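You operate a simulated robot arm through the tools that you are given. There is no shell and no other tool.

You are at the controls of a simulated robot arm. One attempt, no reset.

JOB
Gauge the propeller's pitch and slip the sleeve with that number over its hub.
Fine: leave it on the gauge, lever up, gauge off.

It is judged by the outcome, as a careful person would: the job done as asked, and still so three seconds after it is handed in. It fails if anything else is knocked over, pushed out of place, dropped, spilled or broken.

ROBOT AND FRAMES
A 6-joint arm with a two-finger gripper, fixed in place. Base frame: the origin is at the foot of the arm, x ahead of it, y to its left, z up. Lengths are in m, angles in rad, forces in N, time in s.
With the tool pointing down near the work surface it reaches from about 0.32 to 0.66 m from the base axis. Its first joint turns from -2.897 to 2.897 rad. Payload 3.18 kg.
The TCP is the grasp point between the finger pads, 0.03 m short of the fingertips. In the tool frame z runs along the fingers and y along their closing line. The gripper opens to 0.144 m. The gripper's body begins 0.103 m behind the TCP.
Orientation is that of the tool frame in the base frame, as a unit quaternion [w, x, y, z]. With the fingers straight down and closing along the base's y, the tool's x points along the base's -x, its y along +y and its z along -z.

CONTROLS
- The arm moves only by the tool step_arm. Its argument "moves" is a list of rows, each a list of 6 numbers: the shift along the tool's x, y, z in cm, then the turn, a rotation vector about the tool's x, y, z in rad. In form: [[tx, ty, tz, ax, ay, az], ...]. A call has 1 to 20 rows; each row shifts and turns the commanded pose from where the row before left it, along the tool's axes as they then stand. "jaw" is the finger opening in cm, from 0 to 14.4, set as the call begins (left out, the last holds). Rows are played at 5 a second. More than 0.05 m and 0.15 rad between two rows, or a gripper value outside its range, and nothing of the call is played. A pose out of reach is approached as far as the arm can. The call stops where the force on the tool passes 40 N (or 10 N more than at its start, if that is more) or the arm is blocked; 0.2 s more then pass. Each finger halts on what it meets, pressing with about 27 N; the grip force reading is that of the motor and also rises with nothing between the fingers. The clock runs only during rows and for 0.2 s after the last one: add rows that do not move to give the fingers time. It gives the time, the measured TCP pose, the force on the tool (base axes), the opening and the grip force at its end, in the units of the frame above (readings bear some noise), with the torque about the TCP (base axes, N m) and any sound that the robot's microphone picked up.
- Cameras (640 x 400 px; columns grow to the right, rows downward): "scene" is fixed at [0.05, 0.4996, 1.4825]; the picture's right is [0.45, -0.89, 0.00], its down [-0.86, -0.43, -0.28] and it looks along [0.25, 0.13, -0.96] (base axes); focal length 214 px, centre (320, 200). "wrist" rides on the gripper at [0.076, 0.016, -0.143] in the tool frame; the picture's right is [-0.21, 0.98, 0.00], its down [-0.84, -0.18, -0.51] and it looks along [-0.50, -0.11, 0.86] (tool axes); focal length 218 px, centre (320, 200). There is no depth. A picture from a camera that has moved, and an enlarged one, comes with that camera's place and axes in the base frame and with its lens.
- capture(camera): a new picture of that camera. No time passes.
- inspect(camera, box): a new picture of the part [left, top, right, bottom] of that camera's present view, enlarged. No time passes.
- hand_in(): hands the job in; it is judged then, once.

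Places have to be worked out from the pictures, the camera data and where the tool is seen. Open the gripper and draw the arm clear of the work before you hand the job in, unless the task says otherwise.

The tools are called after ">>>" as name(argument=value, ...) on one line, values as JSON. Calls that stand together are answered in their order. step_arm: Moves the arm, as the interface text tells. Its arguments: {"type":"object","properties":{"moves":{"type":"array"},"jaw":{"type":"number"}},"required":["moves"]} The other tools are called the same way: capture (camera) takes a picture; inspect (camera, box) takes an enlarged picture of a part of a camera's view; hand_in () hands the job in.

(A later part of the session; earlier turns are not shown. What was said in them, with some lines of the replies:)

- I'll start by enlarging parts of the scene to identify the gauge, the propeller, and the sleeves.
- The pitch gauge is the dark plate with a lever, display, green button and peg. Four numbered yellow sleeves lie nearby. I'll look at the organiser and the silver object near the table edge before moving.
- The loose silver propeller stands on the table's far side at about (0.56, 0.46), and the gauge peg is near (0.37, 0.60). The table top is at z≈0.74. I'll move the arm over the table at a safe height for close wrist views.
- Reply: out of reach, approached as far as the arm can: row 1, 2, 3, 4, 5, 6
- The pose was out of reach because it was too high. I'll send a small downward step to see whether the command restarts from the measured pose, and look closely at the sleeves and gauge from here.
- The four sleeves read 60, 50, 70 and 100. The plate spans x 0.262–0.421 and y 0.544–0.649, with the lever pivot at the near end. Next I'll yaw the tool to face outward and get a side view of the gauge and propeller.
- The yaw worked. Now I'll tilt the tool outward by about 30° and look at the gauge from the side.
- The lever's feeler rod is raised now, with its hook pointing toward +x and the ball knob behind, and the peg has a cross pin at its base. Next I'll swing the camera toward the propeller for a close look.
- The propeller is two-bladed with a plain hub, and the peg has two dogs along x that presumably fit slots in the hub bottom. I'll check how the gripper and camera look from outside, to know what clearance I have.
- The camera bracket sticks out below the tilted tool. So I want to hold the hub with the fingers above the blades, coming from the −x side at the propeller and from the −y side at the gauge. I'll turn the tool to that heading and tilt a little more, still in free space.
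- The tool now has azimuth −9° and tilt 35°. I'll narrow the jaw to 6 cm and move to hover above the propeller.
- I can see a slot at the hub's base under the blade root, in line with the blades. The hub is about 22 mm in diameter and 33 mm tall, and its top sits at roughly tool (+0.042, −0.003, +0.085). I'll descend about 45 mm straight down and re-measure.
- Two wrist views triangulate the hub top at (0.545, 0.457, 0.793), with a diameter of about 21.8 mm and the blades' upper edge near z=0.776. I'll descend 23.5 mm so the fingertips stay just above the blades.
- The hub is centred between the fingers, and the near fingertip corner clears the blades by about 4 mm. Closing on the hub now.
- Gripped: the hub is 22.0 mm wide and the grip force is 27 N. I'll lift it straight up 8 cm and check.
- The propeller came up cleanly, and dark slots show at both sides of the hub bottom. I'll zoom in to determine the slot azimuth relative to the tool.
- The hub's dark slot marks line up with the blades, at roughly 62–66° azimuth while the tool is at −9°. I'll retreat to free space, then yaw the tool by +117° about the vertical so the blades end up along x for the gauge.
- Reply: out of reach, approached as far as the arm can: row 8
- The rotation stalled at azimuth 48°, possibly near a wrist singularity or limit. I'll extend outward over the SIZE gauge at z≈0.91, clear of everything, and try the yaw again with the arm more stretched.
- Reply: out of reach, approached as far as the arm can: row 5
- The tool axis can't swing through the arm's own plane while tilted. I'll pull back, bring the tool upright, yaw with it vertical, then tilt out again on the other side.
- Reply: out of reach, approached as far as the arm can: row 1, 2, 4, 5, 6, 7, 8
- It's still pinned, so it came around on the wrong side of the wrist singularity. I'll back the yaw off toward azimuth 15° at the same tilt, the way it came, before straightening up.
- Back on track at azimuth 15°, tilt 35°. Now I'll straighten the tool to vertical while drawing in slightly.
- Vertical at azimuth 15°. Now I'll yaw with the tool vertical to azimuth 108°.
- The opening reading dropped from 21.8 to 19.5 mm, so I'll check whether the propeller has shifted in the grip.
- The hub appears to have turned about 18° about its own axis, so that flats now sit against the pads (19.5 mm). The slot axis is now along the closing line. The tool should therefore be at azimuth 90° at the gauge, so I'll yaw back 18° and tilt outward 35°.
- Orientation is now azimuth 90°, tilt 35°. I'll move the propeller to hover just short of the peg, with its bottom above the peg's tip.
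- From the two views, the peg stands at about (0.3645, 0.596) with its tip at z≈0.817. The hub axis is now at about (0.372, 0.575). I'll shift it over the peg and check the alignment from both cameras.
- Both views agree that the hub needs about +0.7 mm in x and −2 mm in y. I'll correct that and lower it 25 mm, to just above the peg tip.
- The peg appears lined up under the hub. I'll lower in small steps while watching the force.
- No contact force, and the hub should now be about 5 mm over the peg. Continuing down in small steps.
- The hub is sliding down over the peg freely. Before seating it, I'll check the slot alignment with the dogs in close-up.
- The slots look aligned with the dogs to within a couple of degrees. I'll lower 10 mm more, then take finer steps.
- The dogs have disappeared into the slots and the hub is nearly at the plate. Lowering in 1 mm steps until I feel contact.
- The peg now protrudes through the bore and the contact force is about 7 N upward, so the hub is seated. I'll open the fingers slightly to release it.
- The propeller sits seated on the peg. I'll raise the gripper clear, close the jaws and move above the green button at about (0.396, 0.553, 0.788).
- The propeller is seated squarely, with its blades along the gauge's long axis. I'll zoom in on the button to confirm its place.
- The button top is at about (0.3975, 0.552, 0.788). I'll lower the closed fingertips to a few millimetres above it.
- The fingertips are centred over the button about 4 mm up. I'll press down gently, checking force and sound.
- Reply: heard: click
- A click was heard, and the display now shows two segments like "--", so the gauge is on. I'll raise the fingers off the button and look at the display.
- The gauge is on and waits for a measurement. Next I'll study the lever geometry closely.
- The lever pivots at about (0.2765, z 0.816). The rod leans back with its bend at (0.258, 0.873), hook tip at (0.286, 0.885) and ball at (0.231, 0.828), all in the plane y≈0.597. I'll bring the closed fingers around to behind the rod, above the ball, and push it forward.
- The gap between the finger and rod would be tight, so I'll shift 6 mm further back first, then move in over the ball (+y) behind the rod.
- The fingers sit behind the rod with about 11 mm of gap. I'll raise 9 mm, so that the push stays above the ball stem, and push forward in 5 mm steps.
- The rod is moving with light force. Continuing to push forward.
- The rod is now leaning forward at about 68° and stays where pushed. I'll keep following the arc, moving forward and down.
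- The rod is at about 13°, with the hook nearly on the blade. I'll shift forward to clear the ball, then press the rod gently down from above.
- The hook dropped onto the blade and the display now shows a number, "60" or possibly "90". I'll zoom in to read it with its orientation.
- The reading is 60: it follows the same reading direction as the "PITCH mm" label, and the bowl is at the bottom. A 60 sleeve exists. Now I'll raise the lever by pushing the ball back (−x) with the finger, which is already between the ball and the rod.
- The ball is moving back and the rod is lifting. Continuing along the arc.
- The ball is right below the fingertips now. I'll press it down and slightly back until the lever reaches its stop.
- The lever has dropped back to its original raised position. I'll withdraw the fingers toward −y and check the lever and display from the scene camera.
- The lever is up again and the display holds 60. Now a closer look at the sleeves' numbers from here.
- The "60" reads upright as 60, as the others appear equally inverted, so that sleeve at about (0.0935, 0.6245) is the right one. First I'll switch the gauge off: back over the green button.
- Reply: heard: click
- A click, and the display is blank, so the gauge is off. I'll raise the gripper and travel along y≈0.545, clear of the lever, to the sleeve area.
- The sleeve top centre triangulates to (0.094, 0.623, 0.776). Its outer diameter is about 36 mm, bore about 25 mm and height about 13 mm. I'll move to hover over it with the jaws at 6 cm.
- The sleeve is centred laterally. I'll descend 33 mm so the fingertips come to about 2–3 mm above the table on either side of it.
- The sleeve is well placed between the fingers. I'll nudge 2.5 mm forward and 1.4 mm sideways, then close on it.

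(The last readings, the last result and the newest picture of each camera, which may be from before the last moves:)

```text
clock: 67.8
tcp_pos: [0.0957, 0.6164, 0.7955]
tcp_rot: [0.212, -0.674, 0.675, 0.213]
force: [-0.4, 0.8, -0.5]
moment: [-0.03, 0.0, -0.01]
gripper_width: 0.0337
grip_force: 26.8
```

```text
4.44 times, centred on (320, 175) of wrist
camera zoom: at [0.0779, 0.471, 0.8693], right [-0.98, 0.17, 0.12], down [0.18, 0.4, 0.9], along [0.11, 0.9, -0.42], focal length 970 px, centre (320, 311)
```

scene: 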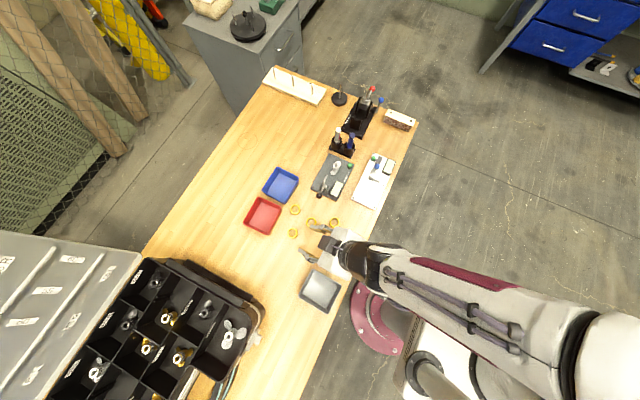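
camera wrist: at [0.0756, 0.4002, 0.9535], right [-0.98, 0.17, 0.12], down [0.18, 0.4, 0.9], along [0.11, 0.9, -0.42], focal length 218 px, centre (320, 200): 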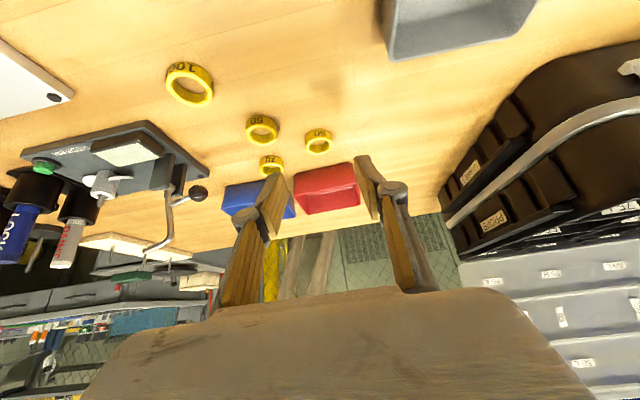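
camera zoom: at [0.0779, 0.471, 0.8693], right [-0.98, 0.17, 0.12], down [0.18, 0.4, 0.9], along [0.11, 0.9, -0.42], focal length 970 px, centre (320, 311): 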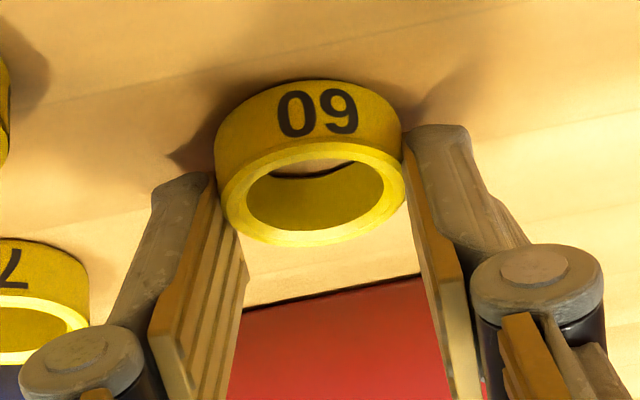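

Gripped at 33.7 mm. Lifting straight up to check the hold.

>>> step_arm(moves=[[-0.572, 0, -0.817, 0, 0, 0], [-1.144, 0, -1.634, 0, 0, 0], [-1.144, 0, -1.634, 0, 0, 0], [-1.144, 0, -1.634, 0, 0, 0]])

>>> inspect(camera="wrist", box=[260, 130, 380, 220])

>>> inspect(camera="scene", box=[270, 200, 350, 260])

```text
clock: 68.8
tcp_pos: [0.0963, 0.6169, 0.8643]
tcp_rot: [0.213, -0.674, 0.675, 0.212]
force: [0.2, 0.1, 0.0]
moment: [0.0, 0.01, -0.06]
gripper_width: 0.0336
grip_force: 26.9
```

```text
4.44 times, centred on (320, 175) of wrist
camera zoom: at [0.0781, 0.471, 0.9393], right [-0.98, 0.17, 0.12], down [0.18, 0.4, 0.9], along [0.11, 0.9, -0.42], focal length 970 px, centre (320, 311)
```

zoom: 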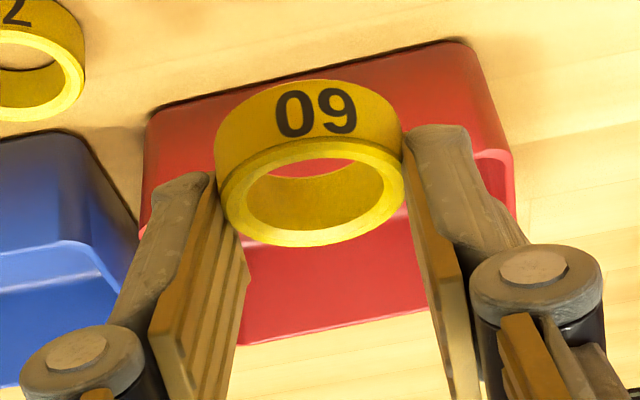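

```text
6.67 times, centred on (310, 230) of scene
camera zoom: at [0.05, 0.4996, 1.4825], right [0.45, -0.89, 0.0], down [-0.86, -0.43, -0.28], along [0.25, 0.13, -0.96], focal length 1430 px, centre (387, 0)
```

zoom: 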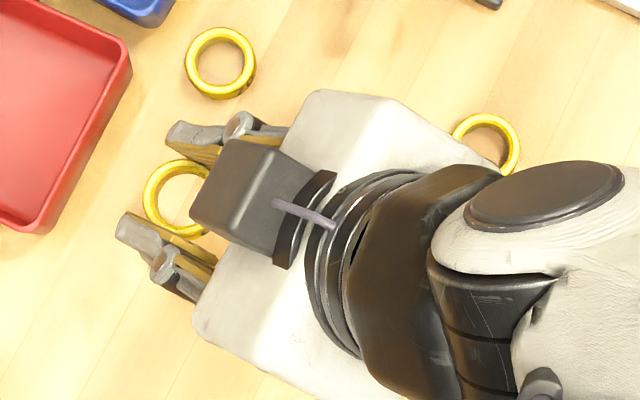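

The sleeve is held level. I'll carry it back to y≈0.545, across at z≈0.895 clear of the lever, to just short of the propeller.

>>> step_arm(moves=[[2.08, 0, -3.29, 0, 0, 0], [2.08, 0, -3.29, 0, 0, 0], [0, -4.47, 0, 0, 0, 0], [0, -4.47, 0, 0, 0, 0], [0, -4.47, 0, 0, 0, 0], [0, -4.47, 0, 0, 0, 0], [0, -4.47, 0, 0, 0, 0], [0, -4.47, 0, 0, 0, 0]])

>>> capture(camera="wrist")

>>> inspect(camera="wrist", box=[260, 100, 380, 220])

>>> inspect(camera="scene", box=[315, 145, 370, 185])

```text
clock: 70.6
tcp_pos: [0.364, 0.5447, 0.8965]
tcp_rot: [0.212, -0.673, 0.676, 0.212]
force: [0.6, 0.4, -0.2]
moment: [-0.01, 0.0, -0.01]
gripper_width: 0.0312
grip_force: 27.1
```

```text
taken
camera wrist: at [0.3473, 0.3994, 0.9695], right [-0.98, 0.17, 0.12], down [0.18, 0.4, 0.9], along [0.11, 0.9, -0.42], focal length 218 px, centre (320, 200)
```

wrist: 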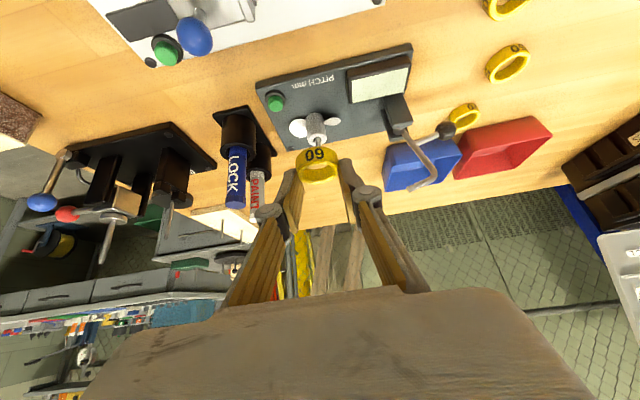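

```text
3.33 times, centred on (320, 160) of wrist
camera zoom: at [0.3473, 0.3994, 0.9695], right [-0.98, 0.17, 0.12], down [0.18, 0.4, 0.9], along [0.11, 0.9, -0.42], focal length 728 px, centre (320, 333)
```

zoom: 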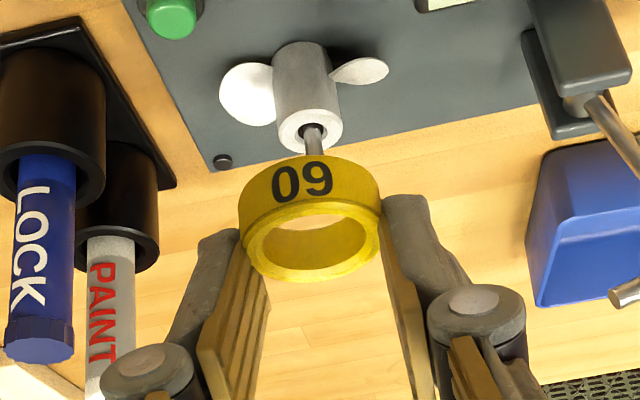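

```text
10.00 times, centred on (342, 165) of scene
camera zoom: at [0.05, 0.4996, 1.4825], right [0.45, -0.89, 0.0], down [-0.86, -0.43, -0.28], along [0.25, 0.13, -0.96], focal length 2145 px, centre (95, 550)
```

zoom: 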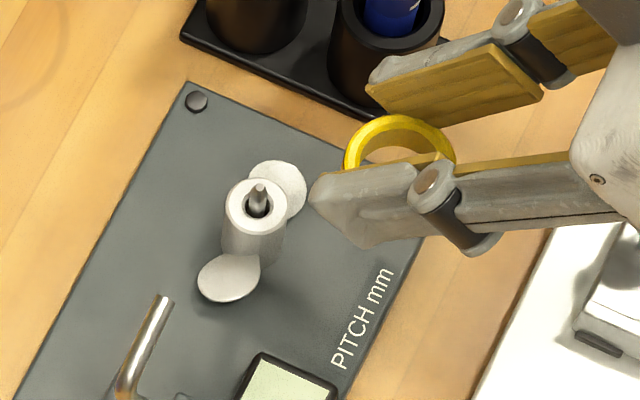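

The opening fell to 31.2 mm, so the sleeve has likely turned onto its flats too. I'll look closely at how it sits.

>>> inspect(camera="wrist", box=[285, 140, 350, 190])

>>> inspect(camera="scene", box=[336, 150, 364, 172])

```text
8.00 times, centred on (318, 165) of wrist
camera zoom: at [0.3473, 0.3994, 0.9695], right [-0.98, 0.17, 0.12], down [0.18, 0.4, 0.9], along [0.11, 0.9, -0.42], focal length 1746 px, centre (340, 480)
```

zoom: 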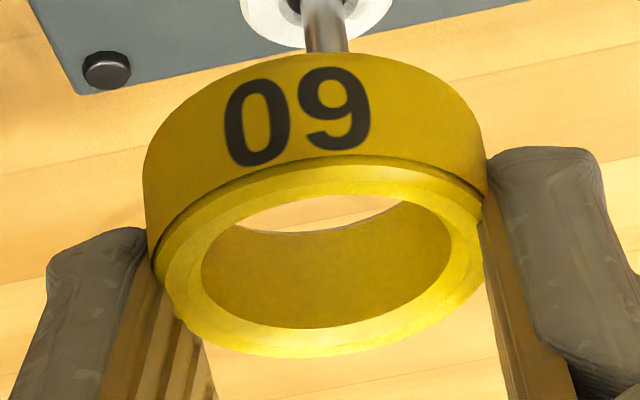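

```text
16.00 times, centred on (350, 161) of scene
camera zoom: at [0.05, 0.4996, 1.4825], right [0.45, -0.89, 0.0], down [-0.86, -0.43, -0.28], along [0.25, 0.13, -0.96], focal length 3432 px, centre (-160, 824)
```

zoom: 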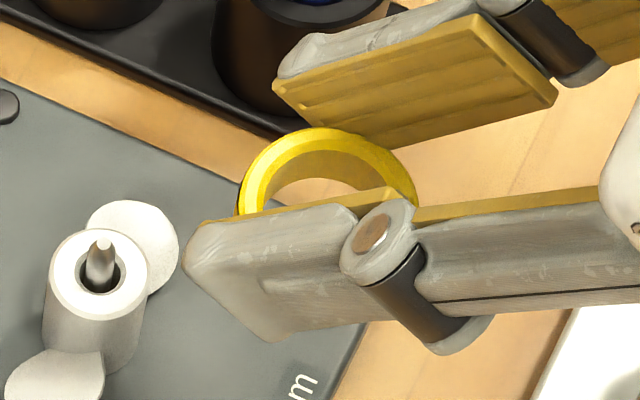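

The sleeve is slightly tilted (about 4°) but centred about 9 mm ahead of the TCP. I'll bring it above the peg, with its bottom about 2 cm above the peg tip, and check from both cameras.

>>> step_arm(moves=[[-1.13, 0.04, 2.1, 0, 0, 0], [-1.13, 0.03, 2.1, 0, 0, 0], [0, 0, 0, 0, 0, 0]])

>>> inspect(camera="wrist", box=[275, 110, 360, 190])

>>> inspect(camera="scene", box=[325, 150, 353, 172])

```text
clock: 71.4
tcp_pos: [0.3642, 0.587, 0.875]
tcp_rot: [0.213, -0.673, 0.675, 0.212]
force: [0.6, 0.8, -0.2]
moment: [-0.02, -0.01, 0.01]
gripper_width: 0.031
grip_force: 27.0
```

```text
5.00 times, centred on (318, 150) of wrist
camera zoom: at [0.3464, 0.4417, 0.9478], right [-0.98, 0.17, 0.12], down [0.18, 0.4, 0.9], along [0.11, 0.9, -0.42], focal length 1091 px, centre (332, 450)
```

zoom: 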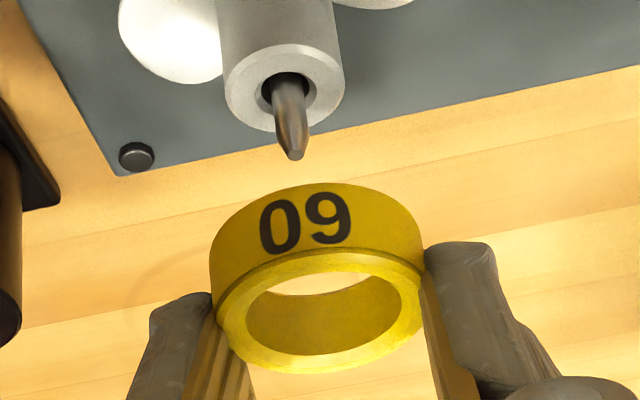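

```text
16.00 times, centred on (339, 161) of scene
camera zoom: at [0.05, 0.4996, 1.4825], right [0.45, -0.89, 0.0], down [-0.86, -0.43, -0.28], along [0.25, 0.13, -0.96], focal length 3432 px, centre (16, 824)
```

zoom: 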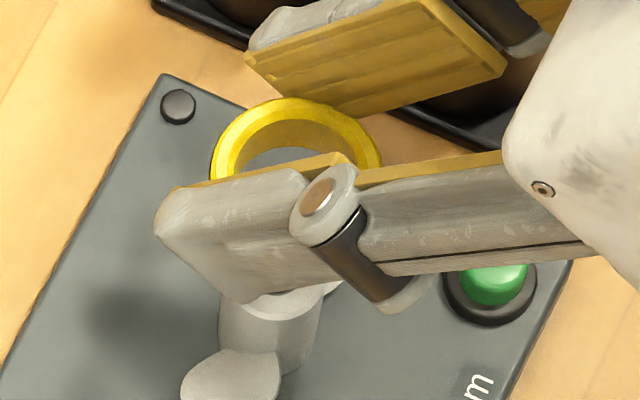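

Both views agree the sleeve is within about 1 mm of the peg axis. I'll nudge +1 mm in x and y, and lower 15 mm.

>>> step_arm(moves=[[-0.082, -0.1, 0.057, 0, 0, 0], [0.429, 0, 0.613, 0, 0, 0], [0.429, 0, 0.613, 0, 0, 0], [0, 0, 0, 0, 0, 0]])

>>> inspect(camera="wrist", box=[275, 110, 360, 190])

>>> inspect(camera="scene", box=[325, 152, 353, 174])

```text
clock: 72.4
tcp_pos: [0.3641, 0.5868, 0.8585]
tcp_rot: [0.212, -0.674, 0.675, 0.212]
force: [-0.1, 0.0, -0.4]
moment: [0.01, 0.01, -0.01]
gripper_width: 0.0309
grip_force: 27.1
```

```text
5.00 times, centred on (318, 150) of wrist
camera zoom: at [0.347, 0.4421, 0.9326], right [-0.98, 0.17, 0.12], down [0.18, 0.4, 0.9], along [0.11, 0.9, -0.42], focal length 1091 px, centre (332, 450)
```

zoom: 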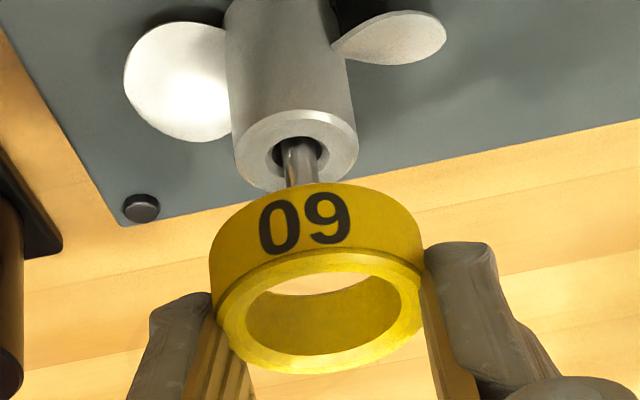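

```text
16.00 times, centred on (339, 163) of scene
camera zoom: at [0.05, 0.4996, 1.4825], right [0.45, -0.89, 0.0], down [-0.86, -0.43, -0.28], along [0.25, 0.13, -0.96], focal length 3432 px, centre (16, 792)
```

zoom: 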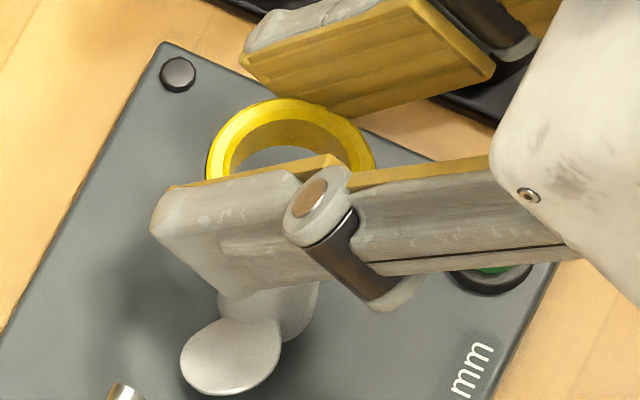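

Alignment is within about 0.5 mm. I'll lower another 14 mm so the sleeve passes around the peg, to just above the hub's top edge.

>>> step_arm(moves=[[0.2, -0.03, 0.286, 0, 0, 0], [0.2, 0, 0.286, 0, 0, 0], [0.2, 0, 0.286, 0, 0, 0], [0.2, 0, 0.286, 0, 0, 0], [0, 0, 0, 0, 0, 0]])

>>> inspect(camera="wrist", box=[275, 110, 360, 190])

>>> inspect(camera="scene", box=[325, 152, 353, 174])

```text
clock: 73.6
tcp_pos: [0.3661, 0.5888, 0.844]
tcp_rot: [0.213, -0.673, 0.675, 0.212]
force: [-0.1, -0.3, -0.3]
moment: [0.02, 0.02, 0.02]
gripper_width: 0.0311
grip_force: 27.0
```

```text
5.00 times, centred on (318, 150) of wrist
camera zoom: at [0.3477, 0.4425, 0.9186], right [-0.98, 0.17, 0.12], down [0.18, 0.4, 0.9], along [0.11, 0.9, -0.42], focal length 1091 px, centre (332, 450)
```

zoom: 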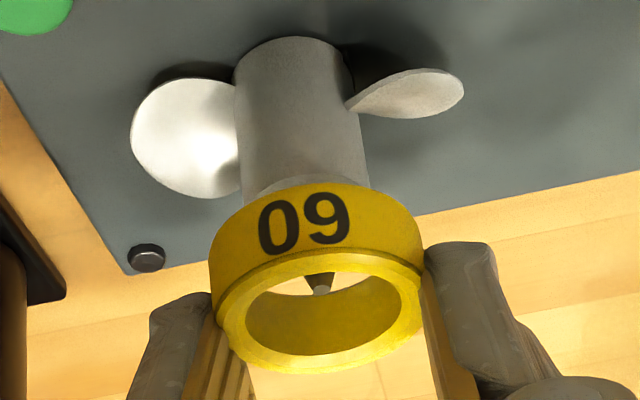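

```text
16.00 times, centred on (339, 163) of scene
camera zoom: at [0.05, 0.4996, 1.4825], right [0.45, -0.89, 0.0], down [-0.86, -0.43, -0.28], along [0.25, 0.13, -0.96], focal length 3432 px, centre (16, 792)
```

zoom: 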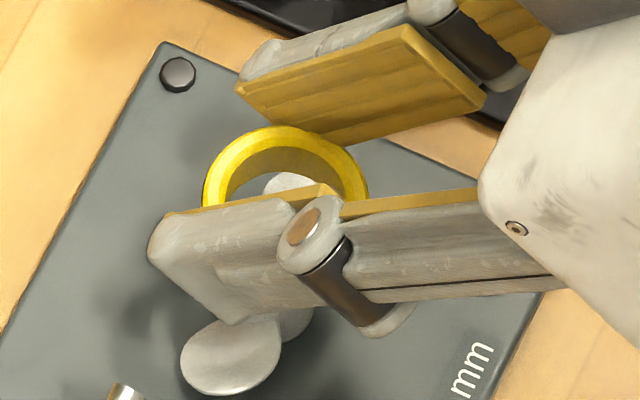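

The peg tip appears centred in the sleeve's bore. Lowering slowly onto the hub, watching the force.

>>> step_arm(moves=[[0.086, 0, 0.123, 0, 0, 0], [0.086, 0, 0.123, 0, 0, 0], [0.086, 0, 0.123, 0, 0, 0], [0, 0, 0, 0, 0, 0]])

>>> inspect(camera="wrist", box=[275, 110, 360, 190])

```text
clock: 74.6
tcp_pos: [0.3652, 0.5883, 0.8401]
tcp_rot: [0.212, -0.674, 0.675, 0.212]
force: [0.0, 0.7, 0.1]
moment: [0.0, 0.01, 0.02]
gripper_width: 0.0307
grip_force: 27.3
```

```text
5.00 times, centred on (318, 150) of wrist
camera zoom: at [0.3474, 0.4424, 0.9139], right [-0.98, 0.17, 0.12], down [0.18, 0.4, 0.9], along [0.11, 0.9, -0.42], focal length 1091 px, centre (332, 450)
```

zoom: 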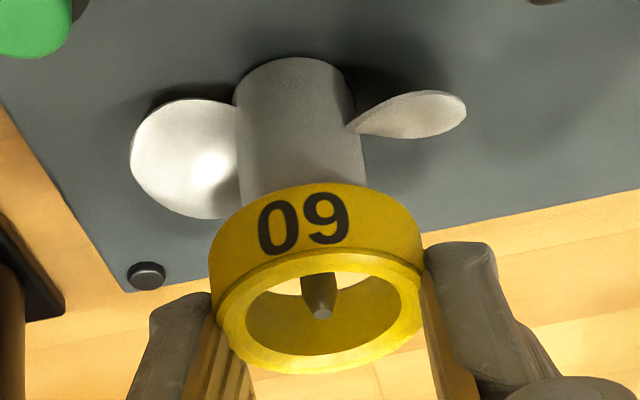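

>>> step_arm(moves=[[0.057, 0, 0.082, 0, 0, 0], [0.057, 0, 0.082, 0, 0, 0], [0, 0, 0, 0, 0, 0]])

>>> step_arm(moves=[[0.057, 0, 0.082, 0, 0, 0], [0.057, 0, 0.082, 0, 0, 0], [0, 0, 0, 0, 0, 0]])

>>> inspect(camera="wrist", box=[275, 110, 360, 190])

>>> inspect(camera="scene", box=[325, 152, 353, 174])

```text
clock: 75.4
tcp_pos: [0.3648, 0.5876, 0.8371]
tcp_rot: [0.212, -0.673, 0.675, 0.213]
force: [-0.7, 0.1, 0.0]
moment: [0.0, 0.0, -0.04]
gripper_width: 0.0311
grip_force: 27.1
```

```text
clock: 76.2
tcp_pos: [0.3648, 0.5889, 0.8363]
tcp_rot: [0.212, -0.675, 0.675, 0.212]
force: [0.4, 0.8, -0.8]
moment: [-0.01, -0.02, 0.02]
gripper_width: 0.0312
grip_force: 27.3
```

```text
5.00 times, centred on (318, 150) of wrist
camera zoom: at [0.3474, 0.4424, 0.91], right [-0.98, 0.17, 0.12], down [0.18, 0.4, 0.9], along [0.11, 0.9, -0.42], focal length 1091 px, centre (332, 450)
```

zoom: 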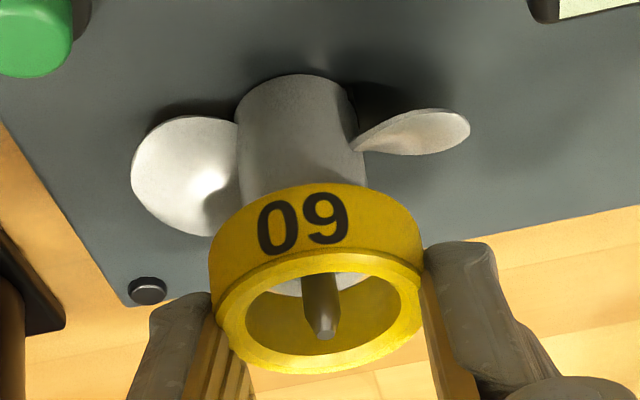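

```text
16.00 times, centred on (339, 163) of scene
camera zoom: at [0.05, 0.4996, 1.4825], right [0.45, -0.89, 0.0], down [-0.86, -0.43, -0.28], along [0.25, 0.13, -0.96], focal length 3432 px, centre (16, 792)
```

zoom: 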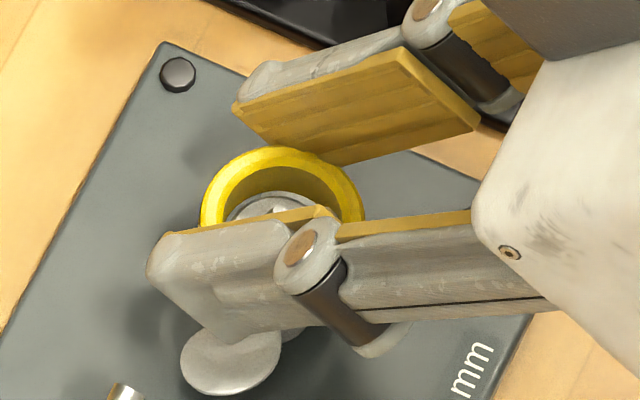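

The hub top is now visible inside the sleeve, with no contact force. Continuing in 1 mm steps.

>>> step_arm(moves=[[0.057, 0, 0.082, 0, 0, 0], [0.057, 0, 0.082, 0, 0, 0], [0, 0, 0, 0, 0, 0]])

>>> inspect(camera="scene", box=[331, 158, 347, 170])

>>> inspect(camera="wrist", box=[290, 130, 345, 180])

```text
clock: 77.0
tcp_pos: [0.3654, 0.5882, 0.8349]
tcp_rot: [0.213, -0.673, 0.675, 0.212]
force: [0.4, 0.3, -0.4]
moment: [-0.01, 0.04, 0.02]
gripper_width: 0.0311
grip_force: 26.6
```

```text
16.00 times, centred on (339, 164) of scene
camera zoom: at [0.05, 0.4996, 1.4825], right [0.45, -0.89, 0.0], down [-0.86, -0.43, -0.28], along [0.25, 0.13, -0.96], focal length 3432 px, centre (16, 776)
```

zoom: 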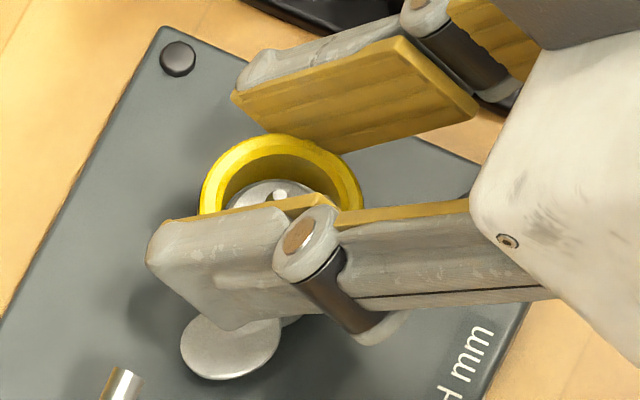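

```text
8.00 times, centred on (318, 155) of wrist
camera zoom: at [0.3475, 0.4425, 0.908], right [-0.98, 0.17, 0.12], down [0.18, 0.4, 0.9], along [0.11, 0.9, -0.42], focal length 1746 px, centre (340, 560)
```

zoom: 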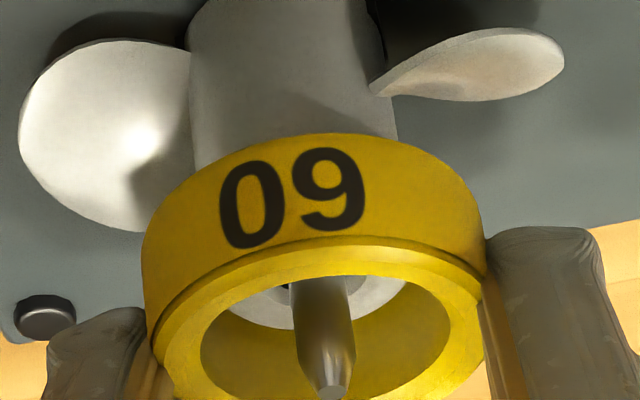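

The hub is now about 2 mm inside the sleeve with no contact force. Lowering another 6 mm in small steps.

>>> step_arm(moves=[[0.086, 0, 0.123, 0, 0, 0], [0.086, 0, 0.123, 0, 0, 0], [0, 0, 0, 0, 0, 0]])

>>> step_arm(moves=[[0.086, 0, 0.123, 0, 0, 0], [0.086, 0, 0.123, 0, 0, 0], [0, 0, 0, 0, 0, 0]])

>>> inspect(camera="wrist", box=[290, 130, 345, 180])

>>> inspect(camera="scene", box=[325, 154, 353, 176])

```text
clock: 77.8
tcp_pos: [0.3637, 0.5877, 0.8315]
tcp_rot: [0.213, -0.673, 0.676, 0.213]
force: [0.2, 0.1, -0.3]
moment: [0.01, -0.03, 0.0]
gripper_width: 0.031
grip_force: 27.3
```

```text
clock: 78.6
tcp_pos: [0.3662, 0.5882, 0.8279]
tcp_rot: [0.213, -0.674, 0.675, 0.212]
force: [0.8, 0.7, -0.7]
moment: [0.01, 0.0, 0.01]
gripper_width: 0.031
grip_force: 27.5
```

```text
8.00 times, centred on (318, 155) of wrist
camera zoom: at [0.3475, 0.4419, 0.9017], right [-0.98, 0.17, 0.12], down [0.18, 0.4, 0.9], along [0.11, 0.9, -0.42], focal length 1746 px, centre (340, 560)
```

zoom: 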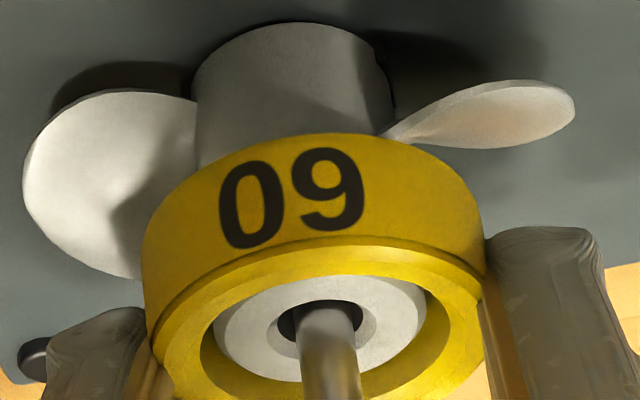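

```text
16.00 times, centred on (339, 165) of scene
camera zoom: at [0.05, 0.4996, 1.4825], right [0.45, -0.89, 0.0], down [-0.86, -0.43, -0.28], along [0.25, 0.13, -0.96], focal length 3432 px, centre (16, 760)
```

zoom: 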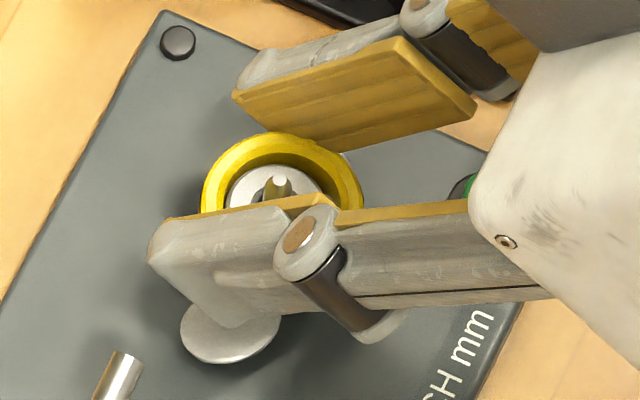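

The hub is well inside the sleeve now. Two more gentle 1 mm steps, then release.

>>> step_arm(moves=[[0.057, 0, 0.082, 0, 0, 0], [0.057, 0, 0.082, 0, 0, 0], [0, 0, 0, 0, 0, 0]])

>>> inspect(camera="wrist", box=[290, 130, 345, 180])

```text
clock: 79.4
tcp_pos: [0.3638, 0.5868, 0.8249]
tcp_rot: [0.213, -0.674, 0.675, 0.211]
force: [0.2, -0.4, 0.5]
moment: [0.02, -0.01, 0.0]
gripper_width: 0.031
grip_force: 27.0
```

```text
8.00 times, centred on (318, 155) of wrist
camera zoom: at [0.3475, 0.4416, 0.8997], right [-0.98, 0.17, 0.12], down [0.18, 0.4, 0.9], along [0.11, 0.9, -0.42], focal length 1746 px, centre (340, 560)
```

zoom: 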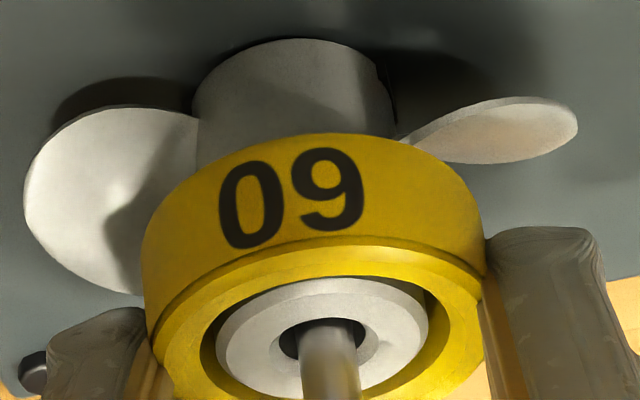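

Still free of contact. Releasing the sleeve now, to settle on the blades.

>>> step_arm(moves=[[0, 0, 0, 0, 0, 0], [0, 0, 0, 0, 0, 0], [0, 0, 0, 0, 0, 0], [0, 0, 0, 0, 0, 0]], jaw=5.2)

>>> inspect(camera="wrist", box=[280, 120, 360, 190])

>>> inspect(camera="scene", box=[325, 154, 353, 176])

```text
clock: 80.4
tcp_pos: [0.3647, 0.5882, 0.8258]
tcp_rot: [0.214, -0.673, 0.675, 0.213]
force: [-0.6, 0.4, 0.4]
moment: [0.0, -0.02, -0.01]
gripper_width: 0.0521
grip_force: 0.1
```

```text
5.71 times, centred on (320, 155) of wrist
camera zoom: at [0.3475, 0.4417, 0.8998], right [-0.98, 0.17, 0.12], down [0.18, 0.4, 0.9], along [0.11, 0.9, -0.42], focal length 1247 px, centre (320, 457)
```

zoom: 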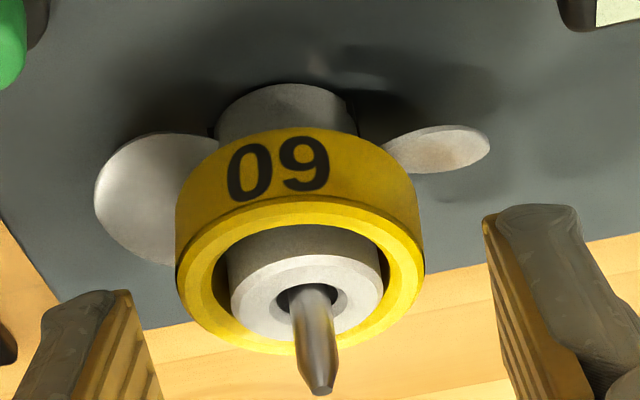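

```text
16.00 times, centred on (339, 165) of scene
camera zoom: at [0.05, 0.4996, 1.4825], right [0.45, -0.89, 0.0], down [-0.86, -0.43, -0.28], along [0.25, 0.13, -0.96], focal length 3432 px, centre (16, 760)
```

zoom: 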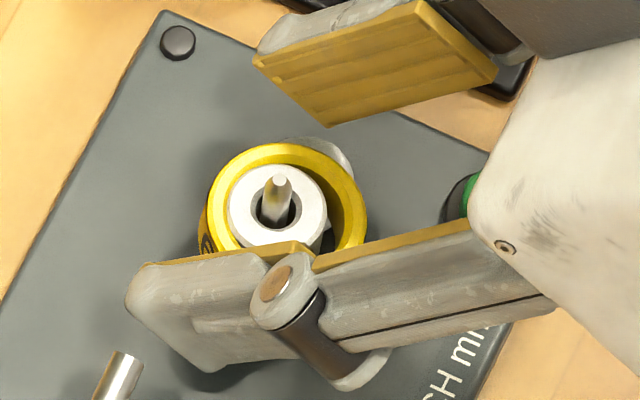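

The sleeve has settled over the hub onto the blades. I'll raise the gripper straight up and withdraw.

>>> step_arm(moves=[[-0.572, 0, -0.817, 0, 0, 0], [-1.144, 0, -1.634, 0, 0, 0], [-1.144, 0, -1.634, 0, 0, 0], [-1.144, 0, -1.634, 0, 0, 0]])

>>> step_arm(moves=[[2.04, 0, -1.43, 0, 0, 0], [2.04, 0, -1.43, 0, 0, 0], [2.04, 0, -1.43, 0, 0, 0], [2.04, 0, -1.43, 0, 0, 0], [2.04, 0, -1.43, 0, 0, 0], [0, 0, 0, 0, 0, 0]])

>>> capture(camera="scene")

>>> inspect(camera="scene", box=[300, 145, 370, 205])

>>> capture(camera="wrist")

```text
clock: 81.4
tcp_pos: [0.3646, 0.5875, 0.8952]
tcp_rot: [0.211, -0.674, 0.675, 0.212]
force: [0.4, 0.2, -0.5]
moment: [-0.01, -0.02, 0.01]
gripper_width: 0.0521
grip_force: 0.0
```

```text
clock: 82.8
tcp_pos: [0.3661, 0.4621, 0.8948]
tcp_rot: [0.213, -0.674, 0.675, 0.213]
force: [0.0, 0.4, -0.6]
moment: [0.03, -0.02, 0.0]
gripper_width: 0.052
grip_force: 0.0
```

```text
taken
```

scene: 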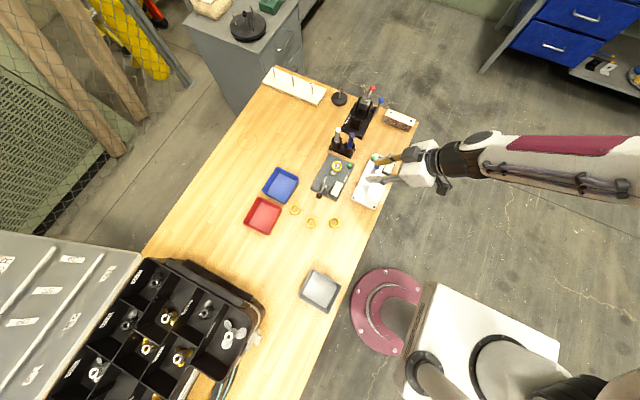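

```text
6.67 times, centred on (335, 175) of scene
camera zoom: at [0.05, 0.4996, 1.4825], right [0.45, -0.89, 0.0], down [-0.86, -0.43, -0.28], along [0.25, 0.13, -0.96], focal length 1430 px, centre (220, 367)
```

zoom: 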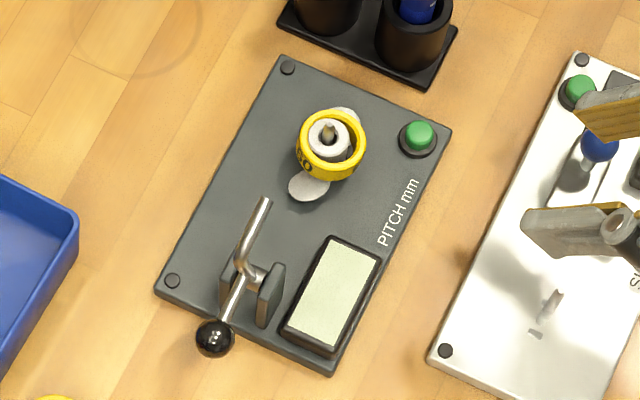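

```text
taken
camera wrist: at [0.3473, 0.3161, 0.9698], right [-0.98, 0.17, 0.12], down [0.18, 0.4, 0.9], along [0.11, 0.9, -0.42], focal length 218 px, centre (320, 200)
```

wrist: 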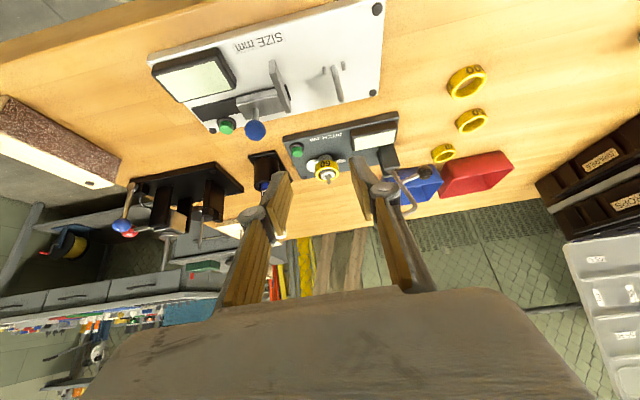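

Sleeve on the hub, lever up, display blank. I'll draw the arm further back, clear of the bench, and take a final close look.

>>> step_arm(moves=[[2.04, 0, -2.0, 0, 0, 0], [2.04, 0, -2.0, 0, 0, 0], [2.04, 0, -1.6, 0, 0, 0], [2.04, 0, -1.43, 0, 0, 0], [0, 0, 0, 0, 0, 0]])

>>> inspect(camera="scene", box=[325, 152, 355, 176])

>>> inspect(camera="scene", box=[240, 60, 440, 250])

>>> inspect(camera="wrist", box=[270, 90, 440, 210])

```text
clock: 84.0
tcp_pos: [0.365, 0.3558, 0.9068]
tcp_rot: [0.212, -0.673, 0.675, 0.212]
force: [-0.7, 0.3, 0.2]
moment: [0.01, 0.03, 0.01]
gripper_width: 0.0519
grip_force: 0.0
```

```text
16.00 times, centred on (340, 164) of scene
camera zoom: at [0.05, 0.4996, 1.4825], right [0.45, -0.89, 0.0], down [-0.86, -0.43, -0.28], along [0.25, 0.13, -0.96], focal length 3432 px, centre (0, 776)
```

zoom: 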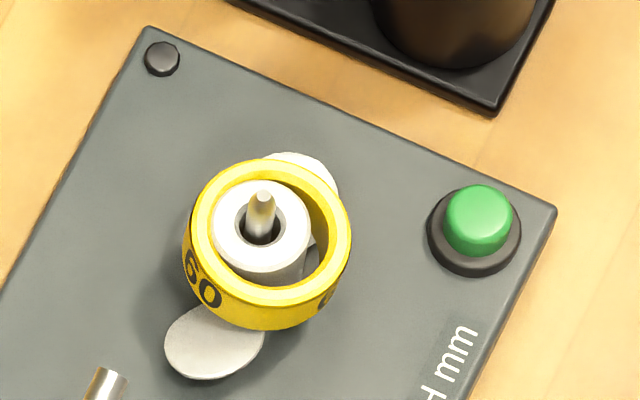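

```text
2.11 times, centred on (340, 155) of scene
camera zoom: at [0.05, 0.4996, 1.4825], right [0.45, -0.89, 0.0], down [-0.86, -0.43, -0.28], along [0.25, 0.13, -0.96], focal length 452 px, centre (278, 295)
```

zoom: 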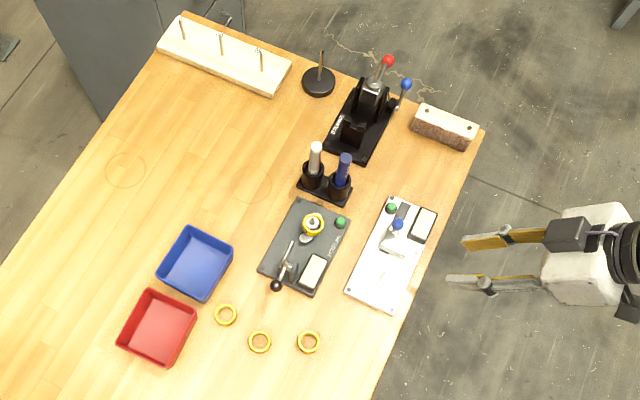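

```text
3.33 times, centred on (355, 150) of wrist
camera zoom: at [0.3471, 0.2098, 0.98], right [-0.98, 0.17, 0.12], down [0.18, 0.4, 0.9], along [0.11, 0.9, -0.42], focal length 728 px, centre (203, 367)
```

zoom: 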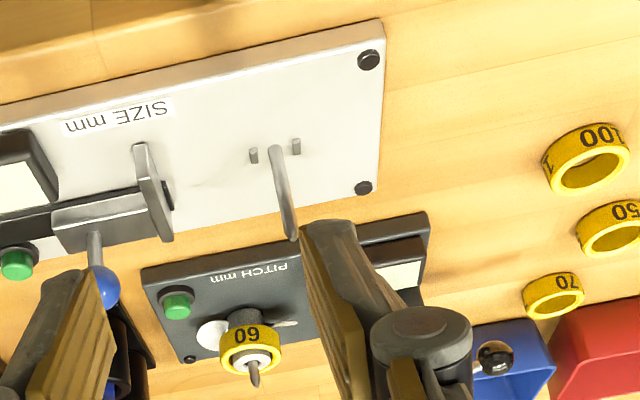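

The 60 sleeve sits around the propeller's hub on the gauge. The lever is up, the display is off, everything else is in place, and the gripper is open and clear of the bench. Handing in.

>>> hand_in()

```text
The job is handed in.
```

The propeller's pitch measured 60 mm, and the sleeve marked 60 is now over its hub. The job has been handed in.

- **Propeller:** it is still on the pitch gauge's peg, with its blades along the gauge's long axis. The sleeve rests on the blades around the hub.
- **Gauge:** the lever is back in its raised position and the gauge is switched off, with a blank display.
- **Bench:** in the last pictures nothing else had been moved or knocked over. The gripper is open and the arm is clear of the bench.
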